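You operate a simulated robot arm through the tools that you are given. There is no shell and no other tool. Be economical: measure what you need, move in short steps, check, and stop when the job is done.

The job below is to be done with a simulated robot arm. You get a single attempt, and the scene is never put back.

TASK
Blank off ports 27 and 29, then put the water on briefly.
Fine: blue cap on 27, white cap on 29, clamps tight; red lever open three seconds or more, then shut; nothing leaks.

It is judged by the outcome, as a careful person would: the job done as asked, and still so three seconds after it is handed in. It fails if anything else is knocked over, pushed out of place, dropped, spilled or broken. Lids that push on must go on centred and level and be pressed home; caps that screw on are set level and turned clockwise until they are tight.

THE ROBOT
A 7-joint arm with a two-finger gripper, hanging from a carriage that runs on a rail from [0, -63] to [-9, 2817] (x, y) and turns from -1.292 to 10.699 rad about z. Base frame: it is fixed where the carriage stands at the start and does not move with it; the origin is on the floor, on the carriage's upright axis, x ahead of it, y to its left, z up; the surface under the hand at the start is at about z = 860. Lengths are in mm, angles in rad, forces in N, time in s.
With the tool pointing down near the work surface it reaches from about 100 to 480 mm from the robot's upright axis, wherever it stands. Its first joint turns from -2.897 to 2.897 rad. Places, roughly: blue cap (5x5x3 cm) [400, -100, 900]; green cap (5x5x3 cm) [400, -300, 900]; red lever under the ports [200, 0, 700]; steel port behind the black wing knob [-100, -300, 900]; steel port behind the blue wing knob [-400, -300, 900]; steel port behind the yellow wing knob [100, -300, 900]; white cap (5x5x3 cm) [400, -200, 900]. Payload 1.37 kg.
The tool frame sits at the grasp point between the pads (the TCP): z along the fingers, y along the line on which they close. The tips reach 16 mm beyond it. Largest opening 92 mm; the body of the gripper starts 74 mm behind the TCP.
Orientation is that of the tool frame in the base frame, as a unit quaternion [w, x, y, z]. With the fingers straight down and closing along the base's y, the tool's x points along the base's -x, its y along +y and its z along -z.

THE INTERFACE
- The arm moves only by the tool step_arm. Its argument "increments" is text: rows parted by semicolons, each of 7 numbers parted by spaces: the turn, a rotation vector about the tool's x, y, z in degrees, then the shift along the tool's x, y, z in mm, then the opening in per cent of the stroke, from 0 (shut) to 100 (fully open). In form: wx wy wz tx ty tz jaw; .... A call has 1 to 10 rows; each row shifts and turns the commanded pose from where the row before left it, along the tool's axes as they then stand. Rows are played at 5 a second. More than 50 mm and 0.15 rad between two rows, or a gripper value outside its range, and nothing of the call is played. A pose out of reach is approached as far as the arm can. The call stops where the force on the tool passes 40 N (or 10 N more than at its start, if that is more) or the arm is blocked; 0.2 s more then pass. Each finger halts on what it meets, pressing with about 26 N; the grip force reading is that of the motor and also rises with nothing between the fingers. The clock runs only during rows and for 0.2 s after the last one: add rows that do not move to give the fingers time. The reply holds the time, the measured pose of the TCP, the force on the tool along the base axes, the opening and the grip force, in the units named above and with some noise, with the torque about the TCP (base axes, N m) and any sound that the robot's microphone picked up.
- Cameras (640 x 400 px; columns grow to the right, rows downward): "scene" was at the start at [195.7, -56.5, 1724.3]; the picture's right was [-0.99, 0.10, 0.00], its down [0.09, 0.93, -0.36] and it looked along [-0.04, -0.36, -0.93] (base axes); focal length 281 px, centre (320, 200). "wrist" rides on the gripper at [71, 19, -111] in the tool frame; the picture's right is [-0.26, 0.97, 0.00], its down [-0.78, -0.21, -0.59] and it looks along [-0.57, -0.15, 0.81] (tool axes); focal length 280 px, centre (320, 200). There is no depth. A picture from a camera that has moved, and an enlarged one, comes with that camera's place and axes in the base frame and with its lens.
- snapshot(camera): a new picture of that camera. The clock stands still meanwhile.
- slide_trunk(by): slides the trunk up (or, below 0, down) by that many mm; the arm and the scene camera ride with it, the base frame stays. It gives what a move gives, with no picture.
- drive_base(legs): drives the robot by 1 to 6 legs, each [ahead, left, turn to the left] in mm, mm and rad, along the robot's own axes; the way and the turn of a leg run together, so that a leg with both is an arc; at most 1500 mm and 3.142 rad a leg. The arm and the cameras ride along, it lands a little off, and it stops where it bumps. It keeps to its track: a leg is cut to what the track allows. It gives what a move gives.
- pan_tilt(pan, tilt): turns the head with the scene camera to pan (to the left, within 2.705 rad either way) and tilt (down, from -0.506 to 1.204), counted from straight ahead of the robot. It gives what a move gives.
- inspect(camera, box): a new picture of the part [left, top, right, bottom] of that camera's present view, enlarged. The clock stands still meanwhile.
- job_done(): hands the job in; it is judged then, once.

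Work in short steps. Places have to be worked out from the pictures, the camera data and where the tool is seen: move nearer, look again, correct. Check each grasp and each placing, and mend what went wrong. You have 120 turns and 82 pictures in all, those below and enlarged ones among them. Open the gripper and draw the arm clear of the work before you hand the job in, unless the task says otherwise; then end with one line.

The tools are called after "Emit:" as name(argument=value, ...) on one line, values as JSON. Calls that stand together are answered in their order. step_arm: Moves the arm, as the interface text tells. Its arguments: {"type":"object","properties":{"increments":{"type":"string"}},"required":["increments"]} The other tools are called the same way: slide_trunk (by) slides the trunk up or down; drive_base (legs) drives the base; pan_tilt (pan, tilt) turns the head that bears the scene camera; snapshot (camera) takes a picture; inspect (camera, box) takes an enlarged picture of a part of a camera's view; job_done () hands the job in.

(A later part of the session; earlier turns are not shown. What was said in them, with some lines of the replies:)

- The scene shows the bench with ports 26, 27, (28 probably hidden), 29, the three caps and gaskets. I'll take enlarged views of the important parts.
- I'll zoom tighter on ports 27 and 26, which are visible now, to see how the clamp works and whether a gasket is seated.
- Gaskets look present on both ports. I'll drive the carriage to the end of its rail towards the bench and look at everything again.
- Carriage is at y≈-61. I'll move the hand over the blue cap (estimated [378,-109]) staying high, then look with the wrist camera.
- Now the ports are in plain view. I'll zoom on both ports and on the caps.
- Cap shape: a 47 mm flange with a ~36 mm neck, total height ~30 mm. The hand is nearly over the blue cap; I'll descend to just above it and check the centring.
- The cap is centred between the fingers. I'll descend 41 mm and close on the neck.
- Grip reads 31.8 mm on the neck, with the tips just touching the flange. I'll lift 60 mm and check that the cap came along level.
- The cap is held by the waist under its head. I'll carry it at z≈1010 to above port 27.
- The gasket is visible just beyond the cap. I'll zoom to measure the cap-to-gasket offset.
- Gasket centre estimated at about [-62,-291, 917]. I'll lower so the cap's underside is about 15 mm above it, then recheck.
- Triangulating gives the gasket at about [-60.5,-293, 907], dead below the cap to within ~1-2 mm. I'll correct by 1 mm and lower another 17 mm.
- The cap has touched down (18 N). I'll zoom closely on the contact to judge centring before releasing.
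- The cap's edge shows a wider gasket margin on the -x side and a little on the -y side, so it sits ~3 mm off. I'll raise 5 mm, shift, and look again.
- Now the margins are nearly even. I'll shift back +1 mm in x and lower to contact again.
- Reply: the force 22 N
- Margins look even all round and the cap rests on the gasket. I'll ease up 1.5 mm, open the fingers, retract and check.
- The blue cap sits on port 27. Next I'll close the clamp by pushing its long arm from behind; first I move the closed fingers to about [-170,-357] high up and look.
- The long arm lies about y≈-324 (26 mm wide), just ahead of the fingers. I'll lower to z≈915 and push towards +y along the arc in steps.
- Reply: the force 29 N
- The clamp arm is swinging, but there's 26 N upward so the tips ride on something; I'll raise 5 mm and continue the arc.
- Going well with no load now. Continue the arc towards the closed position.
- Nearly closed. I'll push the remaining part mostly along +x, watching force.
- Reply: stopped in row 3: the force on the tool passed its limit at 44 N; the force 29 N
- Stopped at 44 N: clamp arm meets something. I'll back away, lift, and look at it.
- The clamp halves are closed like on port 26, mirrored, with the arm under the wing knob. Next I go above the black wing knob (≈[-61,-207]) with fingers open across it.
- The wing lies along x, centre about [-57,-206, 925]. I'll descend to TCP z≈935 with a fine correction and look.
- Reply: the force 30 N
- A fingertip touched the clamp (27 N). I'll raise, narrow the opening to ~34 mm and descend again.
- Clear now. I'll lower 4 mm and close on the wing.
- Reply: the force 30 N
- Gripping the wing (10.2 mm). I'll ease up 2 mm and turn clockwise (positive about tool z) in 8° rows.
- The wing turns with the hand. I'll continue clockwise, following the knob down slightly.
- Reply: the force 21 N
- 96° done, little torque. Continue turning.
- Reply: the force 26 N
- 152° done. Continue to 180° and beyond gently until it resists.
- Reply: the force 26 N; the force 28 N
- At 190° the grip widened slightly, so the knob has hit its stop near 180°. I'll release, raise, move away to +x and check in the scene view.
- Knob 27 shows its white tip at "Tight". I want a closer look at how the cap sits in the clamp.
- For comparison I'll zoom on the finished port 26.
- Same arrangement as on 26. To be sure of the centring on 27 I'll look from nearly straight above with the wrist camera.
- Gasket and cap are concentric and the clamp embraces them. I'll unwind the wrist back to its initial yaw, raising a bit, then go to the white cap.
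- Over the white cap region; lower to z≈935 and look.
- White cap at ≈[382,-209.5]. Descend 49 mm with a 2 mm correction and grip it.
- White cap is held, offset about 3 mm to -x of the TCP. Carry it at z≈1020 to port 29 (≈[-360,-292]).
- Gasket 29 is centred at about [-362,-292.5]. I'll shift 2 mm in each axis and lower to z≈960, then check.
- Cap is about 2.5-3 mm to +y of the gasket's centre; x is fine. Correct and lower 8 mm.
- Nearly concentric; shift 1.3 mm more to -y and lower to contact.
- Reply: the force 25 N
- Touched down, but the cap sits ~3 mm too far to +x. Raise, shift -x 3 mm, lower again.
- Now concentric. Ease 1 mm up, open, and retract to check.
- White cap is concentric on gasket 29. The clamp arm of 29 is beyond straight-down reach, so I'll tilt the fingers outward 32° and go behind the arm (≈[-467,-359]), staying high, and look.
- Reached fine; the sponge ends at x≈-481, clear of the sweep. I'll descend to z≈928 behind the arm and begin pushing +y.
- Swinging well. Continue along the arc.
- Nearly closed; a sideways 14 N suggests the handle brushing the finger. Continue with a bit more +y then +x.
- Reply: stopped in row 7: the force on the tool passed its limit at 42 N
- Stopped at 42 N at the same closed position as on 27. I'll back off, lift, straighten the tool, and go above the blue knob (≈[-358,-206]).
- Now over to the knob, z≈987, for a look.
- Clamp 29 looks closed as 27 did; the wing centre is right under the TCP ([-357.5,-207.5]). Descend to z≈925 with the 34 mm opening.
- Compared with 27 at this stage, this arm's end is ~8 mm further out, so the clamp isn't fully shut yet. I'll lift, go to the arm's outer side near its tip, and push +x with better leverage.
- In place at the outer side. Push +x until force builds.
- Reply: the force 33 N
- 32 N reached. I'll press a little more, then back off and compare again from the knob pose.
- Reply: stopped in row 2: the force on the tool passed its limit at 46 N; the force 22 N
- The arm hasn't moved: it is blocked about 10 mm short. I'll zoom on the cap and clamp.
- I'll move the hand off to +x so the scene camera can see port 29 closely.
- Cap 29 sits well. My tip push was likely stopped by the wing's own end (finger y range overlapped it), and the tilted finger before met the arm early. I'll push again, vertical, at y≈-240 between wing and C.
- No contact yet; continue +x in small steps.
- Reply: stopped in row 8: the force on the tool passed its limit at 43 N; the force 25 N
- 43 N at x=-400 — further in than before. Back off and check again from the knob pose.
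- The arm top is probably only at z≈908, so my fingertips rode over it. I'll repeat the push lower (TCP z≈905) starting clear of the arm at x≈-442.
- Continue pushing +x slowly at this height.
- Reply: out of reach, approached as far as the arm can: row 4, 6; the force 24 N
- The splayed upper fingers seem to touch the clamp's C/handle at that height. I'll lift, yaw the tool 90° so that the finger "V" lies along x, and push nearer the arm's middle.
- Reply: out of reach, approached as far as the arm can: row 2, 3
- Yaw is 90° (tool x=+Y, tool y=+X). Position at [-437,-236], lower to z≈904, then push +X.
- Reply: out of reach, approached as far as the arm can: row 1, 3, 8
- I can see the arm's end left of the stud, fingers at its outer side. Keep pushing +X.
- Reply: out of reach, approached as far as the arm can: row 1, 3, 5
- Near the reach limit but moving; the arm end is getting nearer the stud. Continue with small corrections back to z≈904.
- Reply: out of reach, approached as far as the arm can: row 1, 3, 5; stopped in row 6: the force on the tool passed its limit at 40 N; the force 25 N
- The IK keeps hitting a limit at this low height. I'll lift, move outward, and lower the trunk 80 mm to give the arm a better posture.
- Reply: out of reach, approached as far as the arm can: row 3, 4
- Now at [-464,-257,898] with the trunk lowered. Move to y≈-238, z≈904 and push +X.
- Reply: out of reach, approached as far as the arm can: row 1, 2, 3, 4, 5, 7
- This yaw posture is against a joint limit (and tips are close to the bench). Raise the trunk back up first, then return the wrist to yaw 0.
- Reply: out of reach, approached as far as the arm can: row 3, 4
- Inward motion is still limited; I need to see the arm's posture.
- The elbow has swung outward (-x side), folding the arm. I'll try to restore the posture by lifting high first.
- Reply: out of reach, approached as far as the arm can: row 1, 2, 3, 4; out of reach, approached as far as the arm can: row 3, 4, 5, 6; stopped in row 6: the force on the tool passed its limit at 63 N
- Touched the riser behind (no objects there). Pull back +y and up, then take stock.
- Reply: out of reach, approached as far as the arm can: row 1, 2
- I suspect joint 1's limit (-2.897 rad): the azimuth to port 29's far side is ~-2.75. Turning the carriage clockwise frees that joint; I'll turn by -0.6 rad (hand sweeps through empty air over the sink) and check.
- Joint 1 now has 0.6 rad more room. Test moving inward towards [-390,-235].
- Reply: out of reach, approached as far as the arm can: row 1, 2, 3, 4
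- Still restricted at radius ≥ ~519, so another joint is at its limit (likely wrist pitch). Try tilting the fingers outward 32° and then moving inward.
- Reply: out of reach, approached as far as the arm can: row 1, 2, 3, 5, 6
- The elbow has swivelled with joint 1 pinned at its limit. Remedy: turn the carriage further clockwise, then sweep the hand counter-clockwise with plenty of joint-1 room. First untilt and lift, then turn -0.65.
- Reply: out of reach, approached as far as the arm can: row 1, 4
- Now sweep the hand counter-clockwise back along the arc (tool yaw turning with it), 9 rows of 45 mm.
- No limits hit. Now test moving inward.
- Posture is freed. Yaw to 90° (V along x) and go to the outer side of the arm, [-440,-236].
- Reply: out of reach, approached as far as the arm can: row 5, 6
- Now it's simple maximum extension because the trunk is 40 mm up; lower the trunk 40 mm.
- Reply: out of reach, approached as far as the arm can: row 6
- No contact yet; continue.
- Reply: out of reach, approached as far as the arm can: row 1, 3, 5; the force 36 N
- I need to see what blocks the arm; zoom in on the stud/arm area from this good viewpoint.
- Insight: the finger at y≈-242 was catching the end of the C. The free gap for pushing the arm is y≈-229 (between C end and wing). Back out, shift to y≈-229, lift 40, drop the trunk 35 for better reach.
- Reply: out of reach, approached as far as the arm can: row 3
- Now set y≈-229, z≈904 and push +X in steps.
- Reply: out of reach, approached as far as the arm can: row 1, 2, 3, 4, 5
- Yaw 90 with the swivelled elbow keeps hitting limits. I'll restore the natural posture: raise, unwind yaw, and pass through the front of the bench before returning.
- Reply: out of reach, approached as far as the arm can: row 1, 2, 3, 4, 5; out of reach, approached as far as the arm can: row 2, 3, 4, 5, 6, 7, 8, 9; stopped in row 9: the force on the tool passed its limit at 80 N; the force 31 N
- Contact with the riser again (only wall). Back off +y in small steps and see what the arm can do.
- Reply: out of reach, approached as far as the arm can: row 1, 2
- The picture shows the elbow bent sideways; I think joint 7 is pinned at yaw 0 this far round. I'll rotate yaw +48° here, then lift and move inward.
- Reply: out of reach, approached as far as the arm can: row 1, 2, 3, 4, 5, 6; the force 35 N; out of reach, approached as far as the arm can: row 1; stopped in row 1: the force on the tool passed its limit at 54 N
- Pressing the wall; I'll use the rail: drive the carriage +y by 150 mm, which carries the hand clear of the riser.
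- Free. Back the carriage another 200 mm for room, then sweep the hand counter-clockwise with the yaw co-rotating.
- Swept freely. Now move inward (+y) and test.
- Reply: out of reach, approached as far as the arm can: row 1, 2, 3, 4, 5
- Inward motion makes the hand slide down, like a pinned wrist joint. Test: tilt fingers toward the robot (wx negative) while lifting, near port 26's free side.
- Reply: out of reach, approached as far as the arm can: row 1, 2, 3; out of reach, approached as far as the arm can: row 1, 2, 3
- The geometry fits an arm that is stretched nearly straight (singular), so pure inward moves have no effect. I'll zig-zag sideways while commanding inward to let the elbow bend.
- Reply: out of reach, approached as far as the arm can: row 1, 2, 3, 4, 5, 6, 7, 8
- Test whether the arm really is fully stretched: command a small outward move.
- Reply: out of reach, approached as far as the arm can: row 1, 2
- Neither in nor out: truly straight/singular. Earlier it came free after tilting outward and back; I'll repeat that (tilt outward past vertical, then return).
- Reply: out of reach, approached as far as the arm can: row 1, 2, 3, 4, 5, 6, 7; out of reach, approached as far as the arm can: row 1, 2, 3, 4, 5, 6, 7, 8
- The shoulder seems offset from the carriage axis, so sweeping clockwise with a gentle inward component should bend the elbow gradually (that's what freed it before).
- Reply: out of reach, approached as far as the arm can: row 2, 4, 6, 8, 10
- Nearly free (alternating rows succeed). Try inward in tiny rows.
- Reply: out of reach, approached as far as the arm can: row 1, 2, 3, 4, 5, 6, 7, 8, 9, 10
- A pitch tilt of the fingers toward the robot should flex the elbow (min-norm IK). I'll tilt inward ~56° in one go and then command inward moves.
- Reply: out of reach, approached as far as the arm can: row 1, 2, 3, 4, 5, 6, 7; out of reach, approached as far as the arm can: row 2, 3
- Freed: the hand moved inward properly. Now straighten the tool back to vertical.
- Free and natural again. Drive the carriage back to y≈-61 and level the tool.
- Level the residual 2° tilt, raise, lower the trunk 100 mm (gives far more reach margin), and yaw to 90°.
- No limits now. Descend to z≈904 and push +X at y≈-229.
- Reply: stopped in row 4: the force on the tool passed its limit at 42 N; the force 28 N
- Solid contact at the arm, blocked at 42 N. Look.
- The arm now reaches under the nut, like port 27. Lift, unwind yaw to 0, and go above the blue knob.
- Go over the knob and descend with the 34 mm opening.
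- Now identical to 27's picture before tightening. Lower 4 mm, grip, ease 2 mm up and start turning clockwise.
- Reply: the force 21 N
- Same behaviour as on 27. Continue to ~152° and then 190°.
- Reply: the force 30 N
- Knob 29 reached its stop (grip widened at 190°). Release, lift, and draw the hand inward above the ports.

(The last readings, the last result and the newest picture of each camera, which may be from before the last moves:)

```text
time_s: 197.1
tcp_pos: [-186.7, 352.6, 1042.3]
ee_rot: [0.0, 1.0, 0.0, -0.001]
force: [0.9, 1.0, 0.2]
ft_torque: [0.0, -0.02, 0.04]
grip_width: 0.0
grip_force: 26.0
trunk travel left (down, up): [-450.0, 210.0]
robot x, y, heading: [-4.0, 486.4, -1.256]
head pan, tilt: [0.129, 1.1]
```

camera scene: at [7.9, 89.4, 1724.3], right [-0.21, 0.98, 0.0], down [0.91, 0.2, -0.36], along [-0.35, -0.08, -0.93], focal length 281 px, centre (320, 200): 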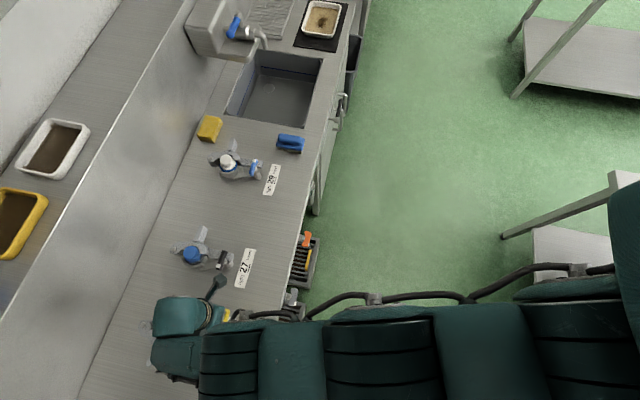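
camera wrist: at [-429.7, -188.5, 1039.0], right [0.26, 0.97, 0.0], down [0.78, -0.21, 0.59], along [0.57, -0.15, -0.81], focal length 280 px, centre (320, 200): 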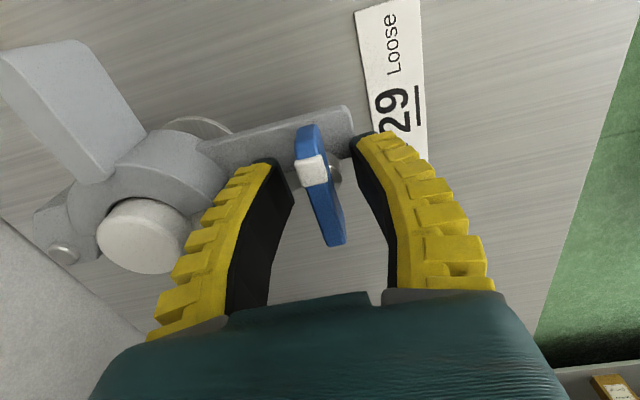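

Camera should now see the bench front; inspect around the expected lever position.

Emit:
inspect(camera="scene", box=[190, 165, 420, 310])

```text
2.76 times, centred on (305, 238) of scene
camera zoom: at [89.5, 234.7, 1630.3], right [-0.9, -0.43, 0.0], down [-0.38, 0.8, -0.45], along [0.2, -0.41, -0.89], focal length 774 px, centre (361, 97)
```

zoom: 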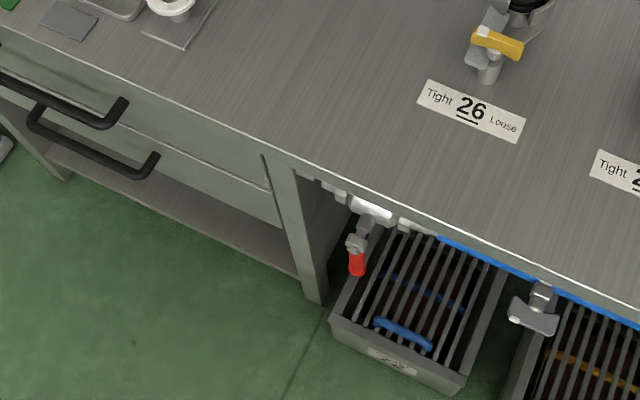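

Lever found: red grip near [205,12,700]. A tight zoom to learn its orientation.

Emit:
inspect(camera="scene", box=[300, 228, 340, 268])

```text
10.00 times, centred on (320, 248) of scene
camera zoom: at [89.5, 234.7, 1630.3], right [-0.9, -0.43, 0.0], down [-0.38, 0.8, -0.45], along [0.2, -0.41, -0.89], focal length 2807 px, centre (320, -280)
```

zoom: 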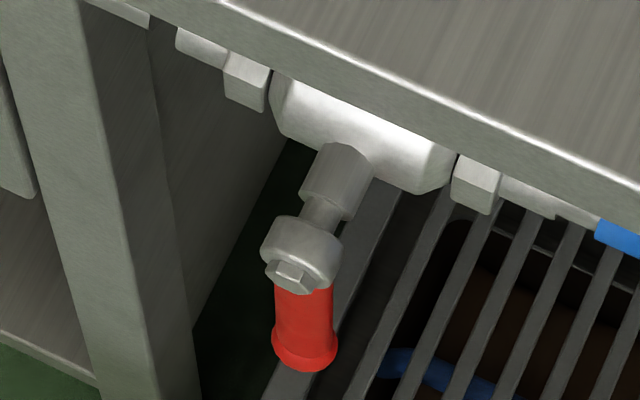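

Valve understood: the stem points out (+y), red lever hangs down (shut), pipe along x; it must swing 90° about the y axis. I'll bring the hand in front of it, yaw to 90°, tilt the fingers horizontal pointing at the bench, and lower the trunk.

Emit:
step_arm(increments="0 0 0 39.5 15 0 45;0 0 0 39.5 15 0 45;0 0 0 39.5 15 0 45;0 0 0 39.5 15 0 45;0 0 0 39.5 15 0 45;0 0 0 39.5 15 0 45;0 0 0 39.5 15 0 45;0 0 0 39.5 15 0 45;0 0 0 39.5 15 0 45;0 0 0 39.5 15 0 45")

Emit:
step_arm(increments="0 0 -8 0 0 0 45;0 0 -8 0 0 0 45;0 0 -8 0 0 0 45;0 0 -8 0 0 0 45;0 0 -8 0 0 0 45;0 0 -8 0 0 0 45;0 0 -8 0 0 0 45;0 0 -8 0 0 0 45;0 0 -8 0 0 0 45;0 0 -8 0 0 0 45")

Emit:
step_arm(increments="0 0 -8 0 0 0 45;0 0 -2 0 0 0 45;0 -8 0 0 0 0 45;0 -8 0 0 0 0 45;0 -8 0 0 0 0 45;0 -8 0 0 0 0 45;0 -8 0 0 0 0 45;0 -8 0 0 0 0 45;0 -8 0 0 0 0 45;0 -8 0 0 0 0 45")

Emit:
step_arm(increments="0 -8 0 0 0 0 45;0 -8 0 0 0 0 45;0 -8 0 0 0 0 45;0 -2 0 0 0 0 45;0 0 0 0 0 0 45")

```text
time_s: 199.3
tcp_pos: [208.8, 200.4, 1043.2]
ee_rot: [0.0, 1.0, 0.001, -0.001]
force: [-1.7, 0.3, -0.1]
ft_torque: [-0.01, -0.02, -0.02]
grip_width: 44.7
grip_force: 1.9
trunk travel left (down, up): [-450.0, 210.0]
robot x, y, heading: [1.5, 479.0, -1.252]
head pan, tilt: [0.129, 1.1]
```

```text
time_s: 201.5
tcp_pos: [209.2, 200.9, 1042.1]
ee_rot: [0.0, 0.765, 0.644, -0.002]
force: [-0.2, -0.4, -0.2]
ft_torque: [0.0, -0.02, -0.02]
grip_width: 44.2
grip_force: 2.0
trunk travel left (down, up): [-450.0, 210.0]
robot x, y, heading: [-1.0, 479.5, -1.253]
head pan, tilt: [0.129, 1.1]
```

```text
time_s: 203.7
tcp_pos: [209.2, 201.8, 1041.0]
ee_rot: [0.375, 0.598, 0.6, -0.376]
force: [-0.1, 0.7, 0.3]
ft_torque: [0.01, -0.01, -0.01]
grip_width: 44.7
grip_force: 2.5
trunk travel left (down, up): [-450.0, 210.0]
robot x, y, heading: [0.2, 483.9, -1.25]
head pan, tilt: [0.129, 1.1]
```

```text
time_s: 204.9
tcp_pos: [209.4, 202.2, 1040.1]
ee_rot: [0.5, 0.5, 0.5, -0.5]
force: [-0.1, 0.7, -0.2]
ft_torque: [-0.01, -0.05, 0.02]
grip_width: 44.6
grip_force: 2.6
trunk travel left (down, up): [-450.0, 210.0]
robot x, y, heading: [-3.1, 484.6, -1.253]
head pan, tilt: [0.129, 1.1]
```

Tool is horizontal, pointing at the bench, closing along x. Lower the trunk 340 mm and look with the wrist camera.

Emit:
slide_trunk(by=-340)

Emit:
snapshot(camera="wrist")

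```text
time_s: 208.3
tcp_pos: [210.5, 202.5, 699.9]
ee_rot: [-0.5, -0.499, -0.5, 0.501]
force: [0.2, 0.0, -0.5]
ft_torque: [0.01, 0.02, -0.02]
grip_width: 44.8
grip_force: 2.8
trunk travel left (down, up): [-110.0, 550.0]
robot x, y, heading: [-1.3, 485.8, -1.257]
head pan, tilt: [0.129, 1.1]
```

```text
1 pictures are left
camera wrist: at [228.0, 312.5, 629.3], right [0.97, 0.0, 0.26], down [-0.21, 0.59, 0.78], along [-0.15, -0.81, 0.57], focal length 280 px, centre (320, 200)
```

wrist: 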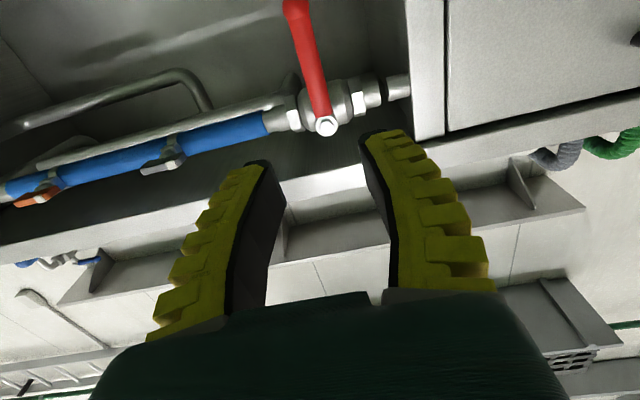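

Hub is at about [207,3,747], lever tip at z≈631. I'll move in so the open fingers (≈33 mm) cage the red lever at z≈662.

Emit:
step_arm(increments="0 0 0 19 -2 0 45;0 0 0 19 -1.5 0 45;0 0 0 0 0 45 45;0 0 0 0 0 45 45;0 0 0 0 0 45 45;0 0 0 0 0 40 45;0 0 0 0 0 20 45;0 0 0 0 0 0 36;0 0 0 0 0 0 36")

```text
time_s: 210.3
tcp_pos: [205.4, 7.2, 662.5]
ee_rot: [0.5, 0.499, 0.501, -0.5]
force: [0.3, 0.1, -0.5]
ft_torque: [0.02, -0.02, -0.01]
grip_width: 36.6
grip_force: 2.4
trunk travel left (down, up): [-110.0, 550.0]
robot x, y, heading: [-2.0, 486.3, -1.254]
head pan, tilt: [0.129, 1.1]
```

No contact. Check by closing on it, then reopen slightly and swing the first 24° towards -x (counter-clockwise from the front).

Emit:
step_arm(increments="0 0 0 0 0 0 0;0 0 0 0 0 0 0;0 0 0 0 0 0 0;0 0 0 0 0 0 0")

Emit:
step_arm(increments="0 0 0 0 0 0 30;0 0 -8 -0.83 -11.83 0 30;0 0 -8 -0.83 -11.83 0 30;0 0 -8 -0.83 -11.83 0 30;0 0 0 0 0 0 30")

```text
time_s: 211.3
tcp_pos: [205.6, 6.3, 663.5]
ee_rot: [0.5, 0.499, 0.501, -0.5]
force: [-2.1, -1.8, -0.5]
ft_torque: [0.03, -0.07, 0.01]
grip_width: 17.1
grip_force: 28.3
trunk travel left (down, up): [-110.0, 550.0]
robot x, y, heading: [0.6, 485.8, -1.258]
head pan, tilt: [0.129, 1.1]
```

```text
time_s: 212.5
tcp_pos: [170.8, 6.9, 670.5]
ee_rot: [0.385, 0.383, 0.594, -0.593]
force: [2.3, 0.4, -0.1]
ft_torque: [0.01, -0.03, -0.01]
grip_width: 32.3
grip_force: 3.4
trunk travel left (down, up): [-110.0, 550.0]
robot x, y, heading: [-2.8, 479.4, -1.246]
head pan, tilt: [0.129, 1.1]
```

The lever (17 mm) is caged and follows with little force. Continue the swing to ~92° and hold.

Emit:
step_arm(increments="0 0 -8 -0.83 -11.83 0 30;0 0 -8 -0.83 -11.83 0 30;0 0 -8 -0.83 -11.83 0 30;0 0 -8 -0.83 -11.83 0 30;0 0 -8 -0.83 -11.83 0 30;0 0 -8 -0.83 -11.83 0 30;0 0 -8 -0.83 -11.83 0 30;0 0 -8 -0.83 -11.83 0 30;0 0 -6 -0.6 -8.9 0 30;0 0 0 0 0 0 30")

```text
time_s: 214.7
tcp_pos: [122.7, 8.2, 752.3]
ee_rot: [-0.025, -0.026, 0.707, -0.706]
force: [0.9, -0.6, -6.8]
ft_torque: [0.02, -0.09, -0.02]
grip_width: 35.4
grip_force: 5.3
trunk travel left (down, up): [-110.0, 550.0]
robot x, y, heading: [-1.9, 484.5, -1.252]
head pan, tilt: [0.129, 1.1]
```

Resistance builds, so it's near its stop. Push 4° more, hold for several seconds, and use the last picture to verify.

Emit:
step_arm(increments="0 0 -4 -0.2 -5.9 0 30;0 0 0 0 0 0 30;0 0 0 0 0 0 30;0 0 0 0 0 0 30;0 0 0 0 0 0 30;0 0 0 0 0 0 30;0 0 0 0 0 0 30;0 0 0 0 0 0 30;0 0 0 0 0 0 30;0 0 0 0 0 0 30")

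Emit:
step_arm(increments="0 0 0 0 0 0 30;0 0 0 0 0 0 30;0 0 0 0 0 0 30;0 0 0 0 0 0 30;0 0 0 0 0 0 30;0 0 0 0 0 0 30;0 0 0 0 0 0 30;0 0 0 0 0 0 30;0 0 0 0 0 0 30;0 0 0 0 0 0 30")

Emit:
snapshot(camera="wrist")

```text
time_s: 216.9
tcp_pos: [124.8, 7.7, 756.3]
ee_rot: [-0.05, -0.05, 0.707, -0.703]
force: [8.5, -1.2, -23.9]
ft_torque: [0.09, -0.48, 0.17]
grip_width: 44.6
grip_force: 12.6
trunk travel left (down, up): [-110.0, 550.0]
robot x, y, heading: [-4.0, 483.7, -1.251]
head pan, tilt: [0.129, 1.1]
```

```text
time_s: 219.1
tcp_pos: [125.1, 9.2, 757.2]
ee_rot: [-0.05, -0.051, 0.707, -0.704]
force: [8.2, -0.5, -22.9]
ft_torque: [0.09, -0.47, 0.08]
grip_width: 44.5
grip_force: 13.0
trunk travel left (down, up): [-110.0, 550.0]
robot x, y, heading: [-3.0, 478.9, -1.254]
head pan, tilt: [0.129, 1.1]
```

```text
0 pictures are left
camera wrist: at [50.9, 119.3, 748.3], right [0.12, 0.01, -0.99], down [0.8, 0.59, 0.1], along [0.59, -0.81, 0.07], focal length 280 px, centre (320, 200)
```

wrist: 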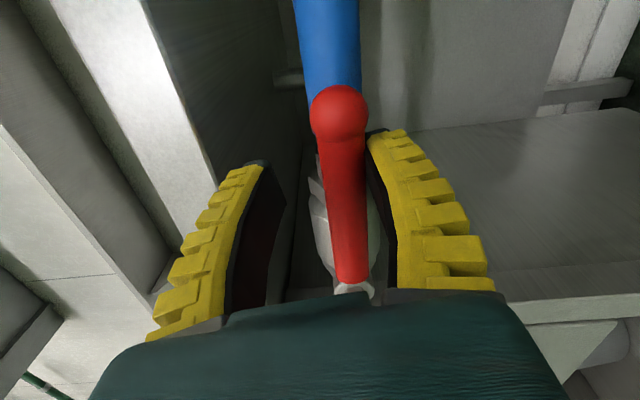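

Lever is parallel to the pipe: open, held over 4 s, no leak noise. Now swing it back to shut, with a few degrees of overshoot against the stop.

Emit:
step_arm(increments="0 0 4 -0.2 5.9 0 30;0 0 8 -0.83 11.83 0 30;0 0 8 -0.83 11.83 0 30;0 0 8 -0.83 11.83 0 30;0 0 8 -0.83 11.83 0 30;0 0 8 -0.83 11.83 0 30;0 0 8 -0.83 11.83 0 30;0 0 8 -0.83 11.83 0 30;0 0 8 -0.83 11.83 0 30;0 0 8 -0.83 11.83 0 30")

Emit:
step_arm(increments="0 0 8 -0.83 11.83 0 30;0 0 8 -0.83 11.83 0 30;0 0 6 -0.6 8.9 0 30;0 0 4 -0.2 5.9 0 30;0 0 0 0 0 0 30;0 0 0 0 0 0 30")

```text
time_s: 221.3
tcp_pos: [173.1, 6.9, 669.1]
ee_rot: [-0.395, -0.395, -0.586, 0.587]
force: [-1.4, -0.6, -0.1]
ft_torque: [0.0, -0.02, 0.02]
grip_width: 32.1
grip_force: 2.8
trunk travel left (down, up): [-110.0, 550.0]
robot x, y, heading: [-3.9, 484.8, -1.257]
head pan, tilt: [0.129, 1.1]
```

```text
time_s: 222.7
tcp_pos: [210.4, 5.6, 662.6]
ee_rot: [0.516, 0.517, 0.482, -0.483]
force: [-2.2, -1.1, 0.1]
ft_torque: [-0.01, 0.0, -0.02]
grip_width: 32.2
grip_force: 3.0
trunk travel left (down, up): [-110.0, 550.0]
robot x, y, heading: [-2.2, 484.6, -1.255]
head pan, tilt: [0.129, 1.1]
```

Not yet against the stop; push 3 more small rows until force builds.

Emit:
step_arm(increments="0 0 2 0 3 0 30;0 0 2 0 3 0 30;0 0 1 0 2 0 30;0 0 0 0 0 0 30")

```text
time_s: 223.7
tcp_pos: [215.2, 6.2, 664.7]
ee_rot: [0.537, 0.536, 0.459, -0.461]
force: [-16.0, 0.0, 6.5]
ft_torque: [0.0, 0.33, -0.04]
grip_width: 40.3
grip_force: 9.0
trunk travel left (down, up): [-110.0, 550.0]
robot x, y, heading: [-4.8, 481.8, -1.255]
head pan, tilt: [0.129, 1.1]
5 turns are left
```

16 N against the closed stop: the valve is shut. Recentre, open, and withdraw straight back.

Emit:
step_arm(increments="0 0 -5 0 -8 0 45;0 0 -4 0 -2 0 60;0 0 0 0 0 0 60;0 0 0 0 0 -30 60;0 0 0 0 0 -45 60;0 0 0 0 0 -45 60;0 0 0 0 0 -45 60;0 0 0 0 0 -45 60;0 0 0 0 0 0 60;0 0 0 0 0 0 60")

```text
time_s: 225.9
tcp_pos: [207.9, 215.3, 662.2]
ee_rot: [0.5, 0.499, 0.501, -0.5]
force: [-0.3, -0.2, 1.1]
ft_torque: [0.06, -0.02, -0.01]
grip_width: 57.8
grip_force: 2.5
trunk travel left (down, up): [-110.0, 550.0]
robot x, y, heading: [0.3, 483.9, -1.255]
head pan, tilt: [0.129, 1.1]
4 turns are left
```

The arm is clear of the work, gripper open, and no leak was reported; handing in.

Emit:
job_done()

```text
The job is handed in.
```

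I put the blue cap on port 27 and the white cap on port 29, with both clamps tight against their stops. I opened the red lever for about 4.5 s and shut it again. The microphone picked up no leak sound, and I didn't take a last picture of the ports. While I was freeing the arm, the hand pressed against the wall behind the bench a few times. I saw nothing else moved.
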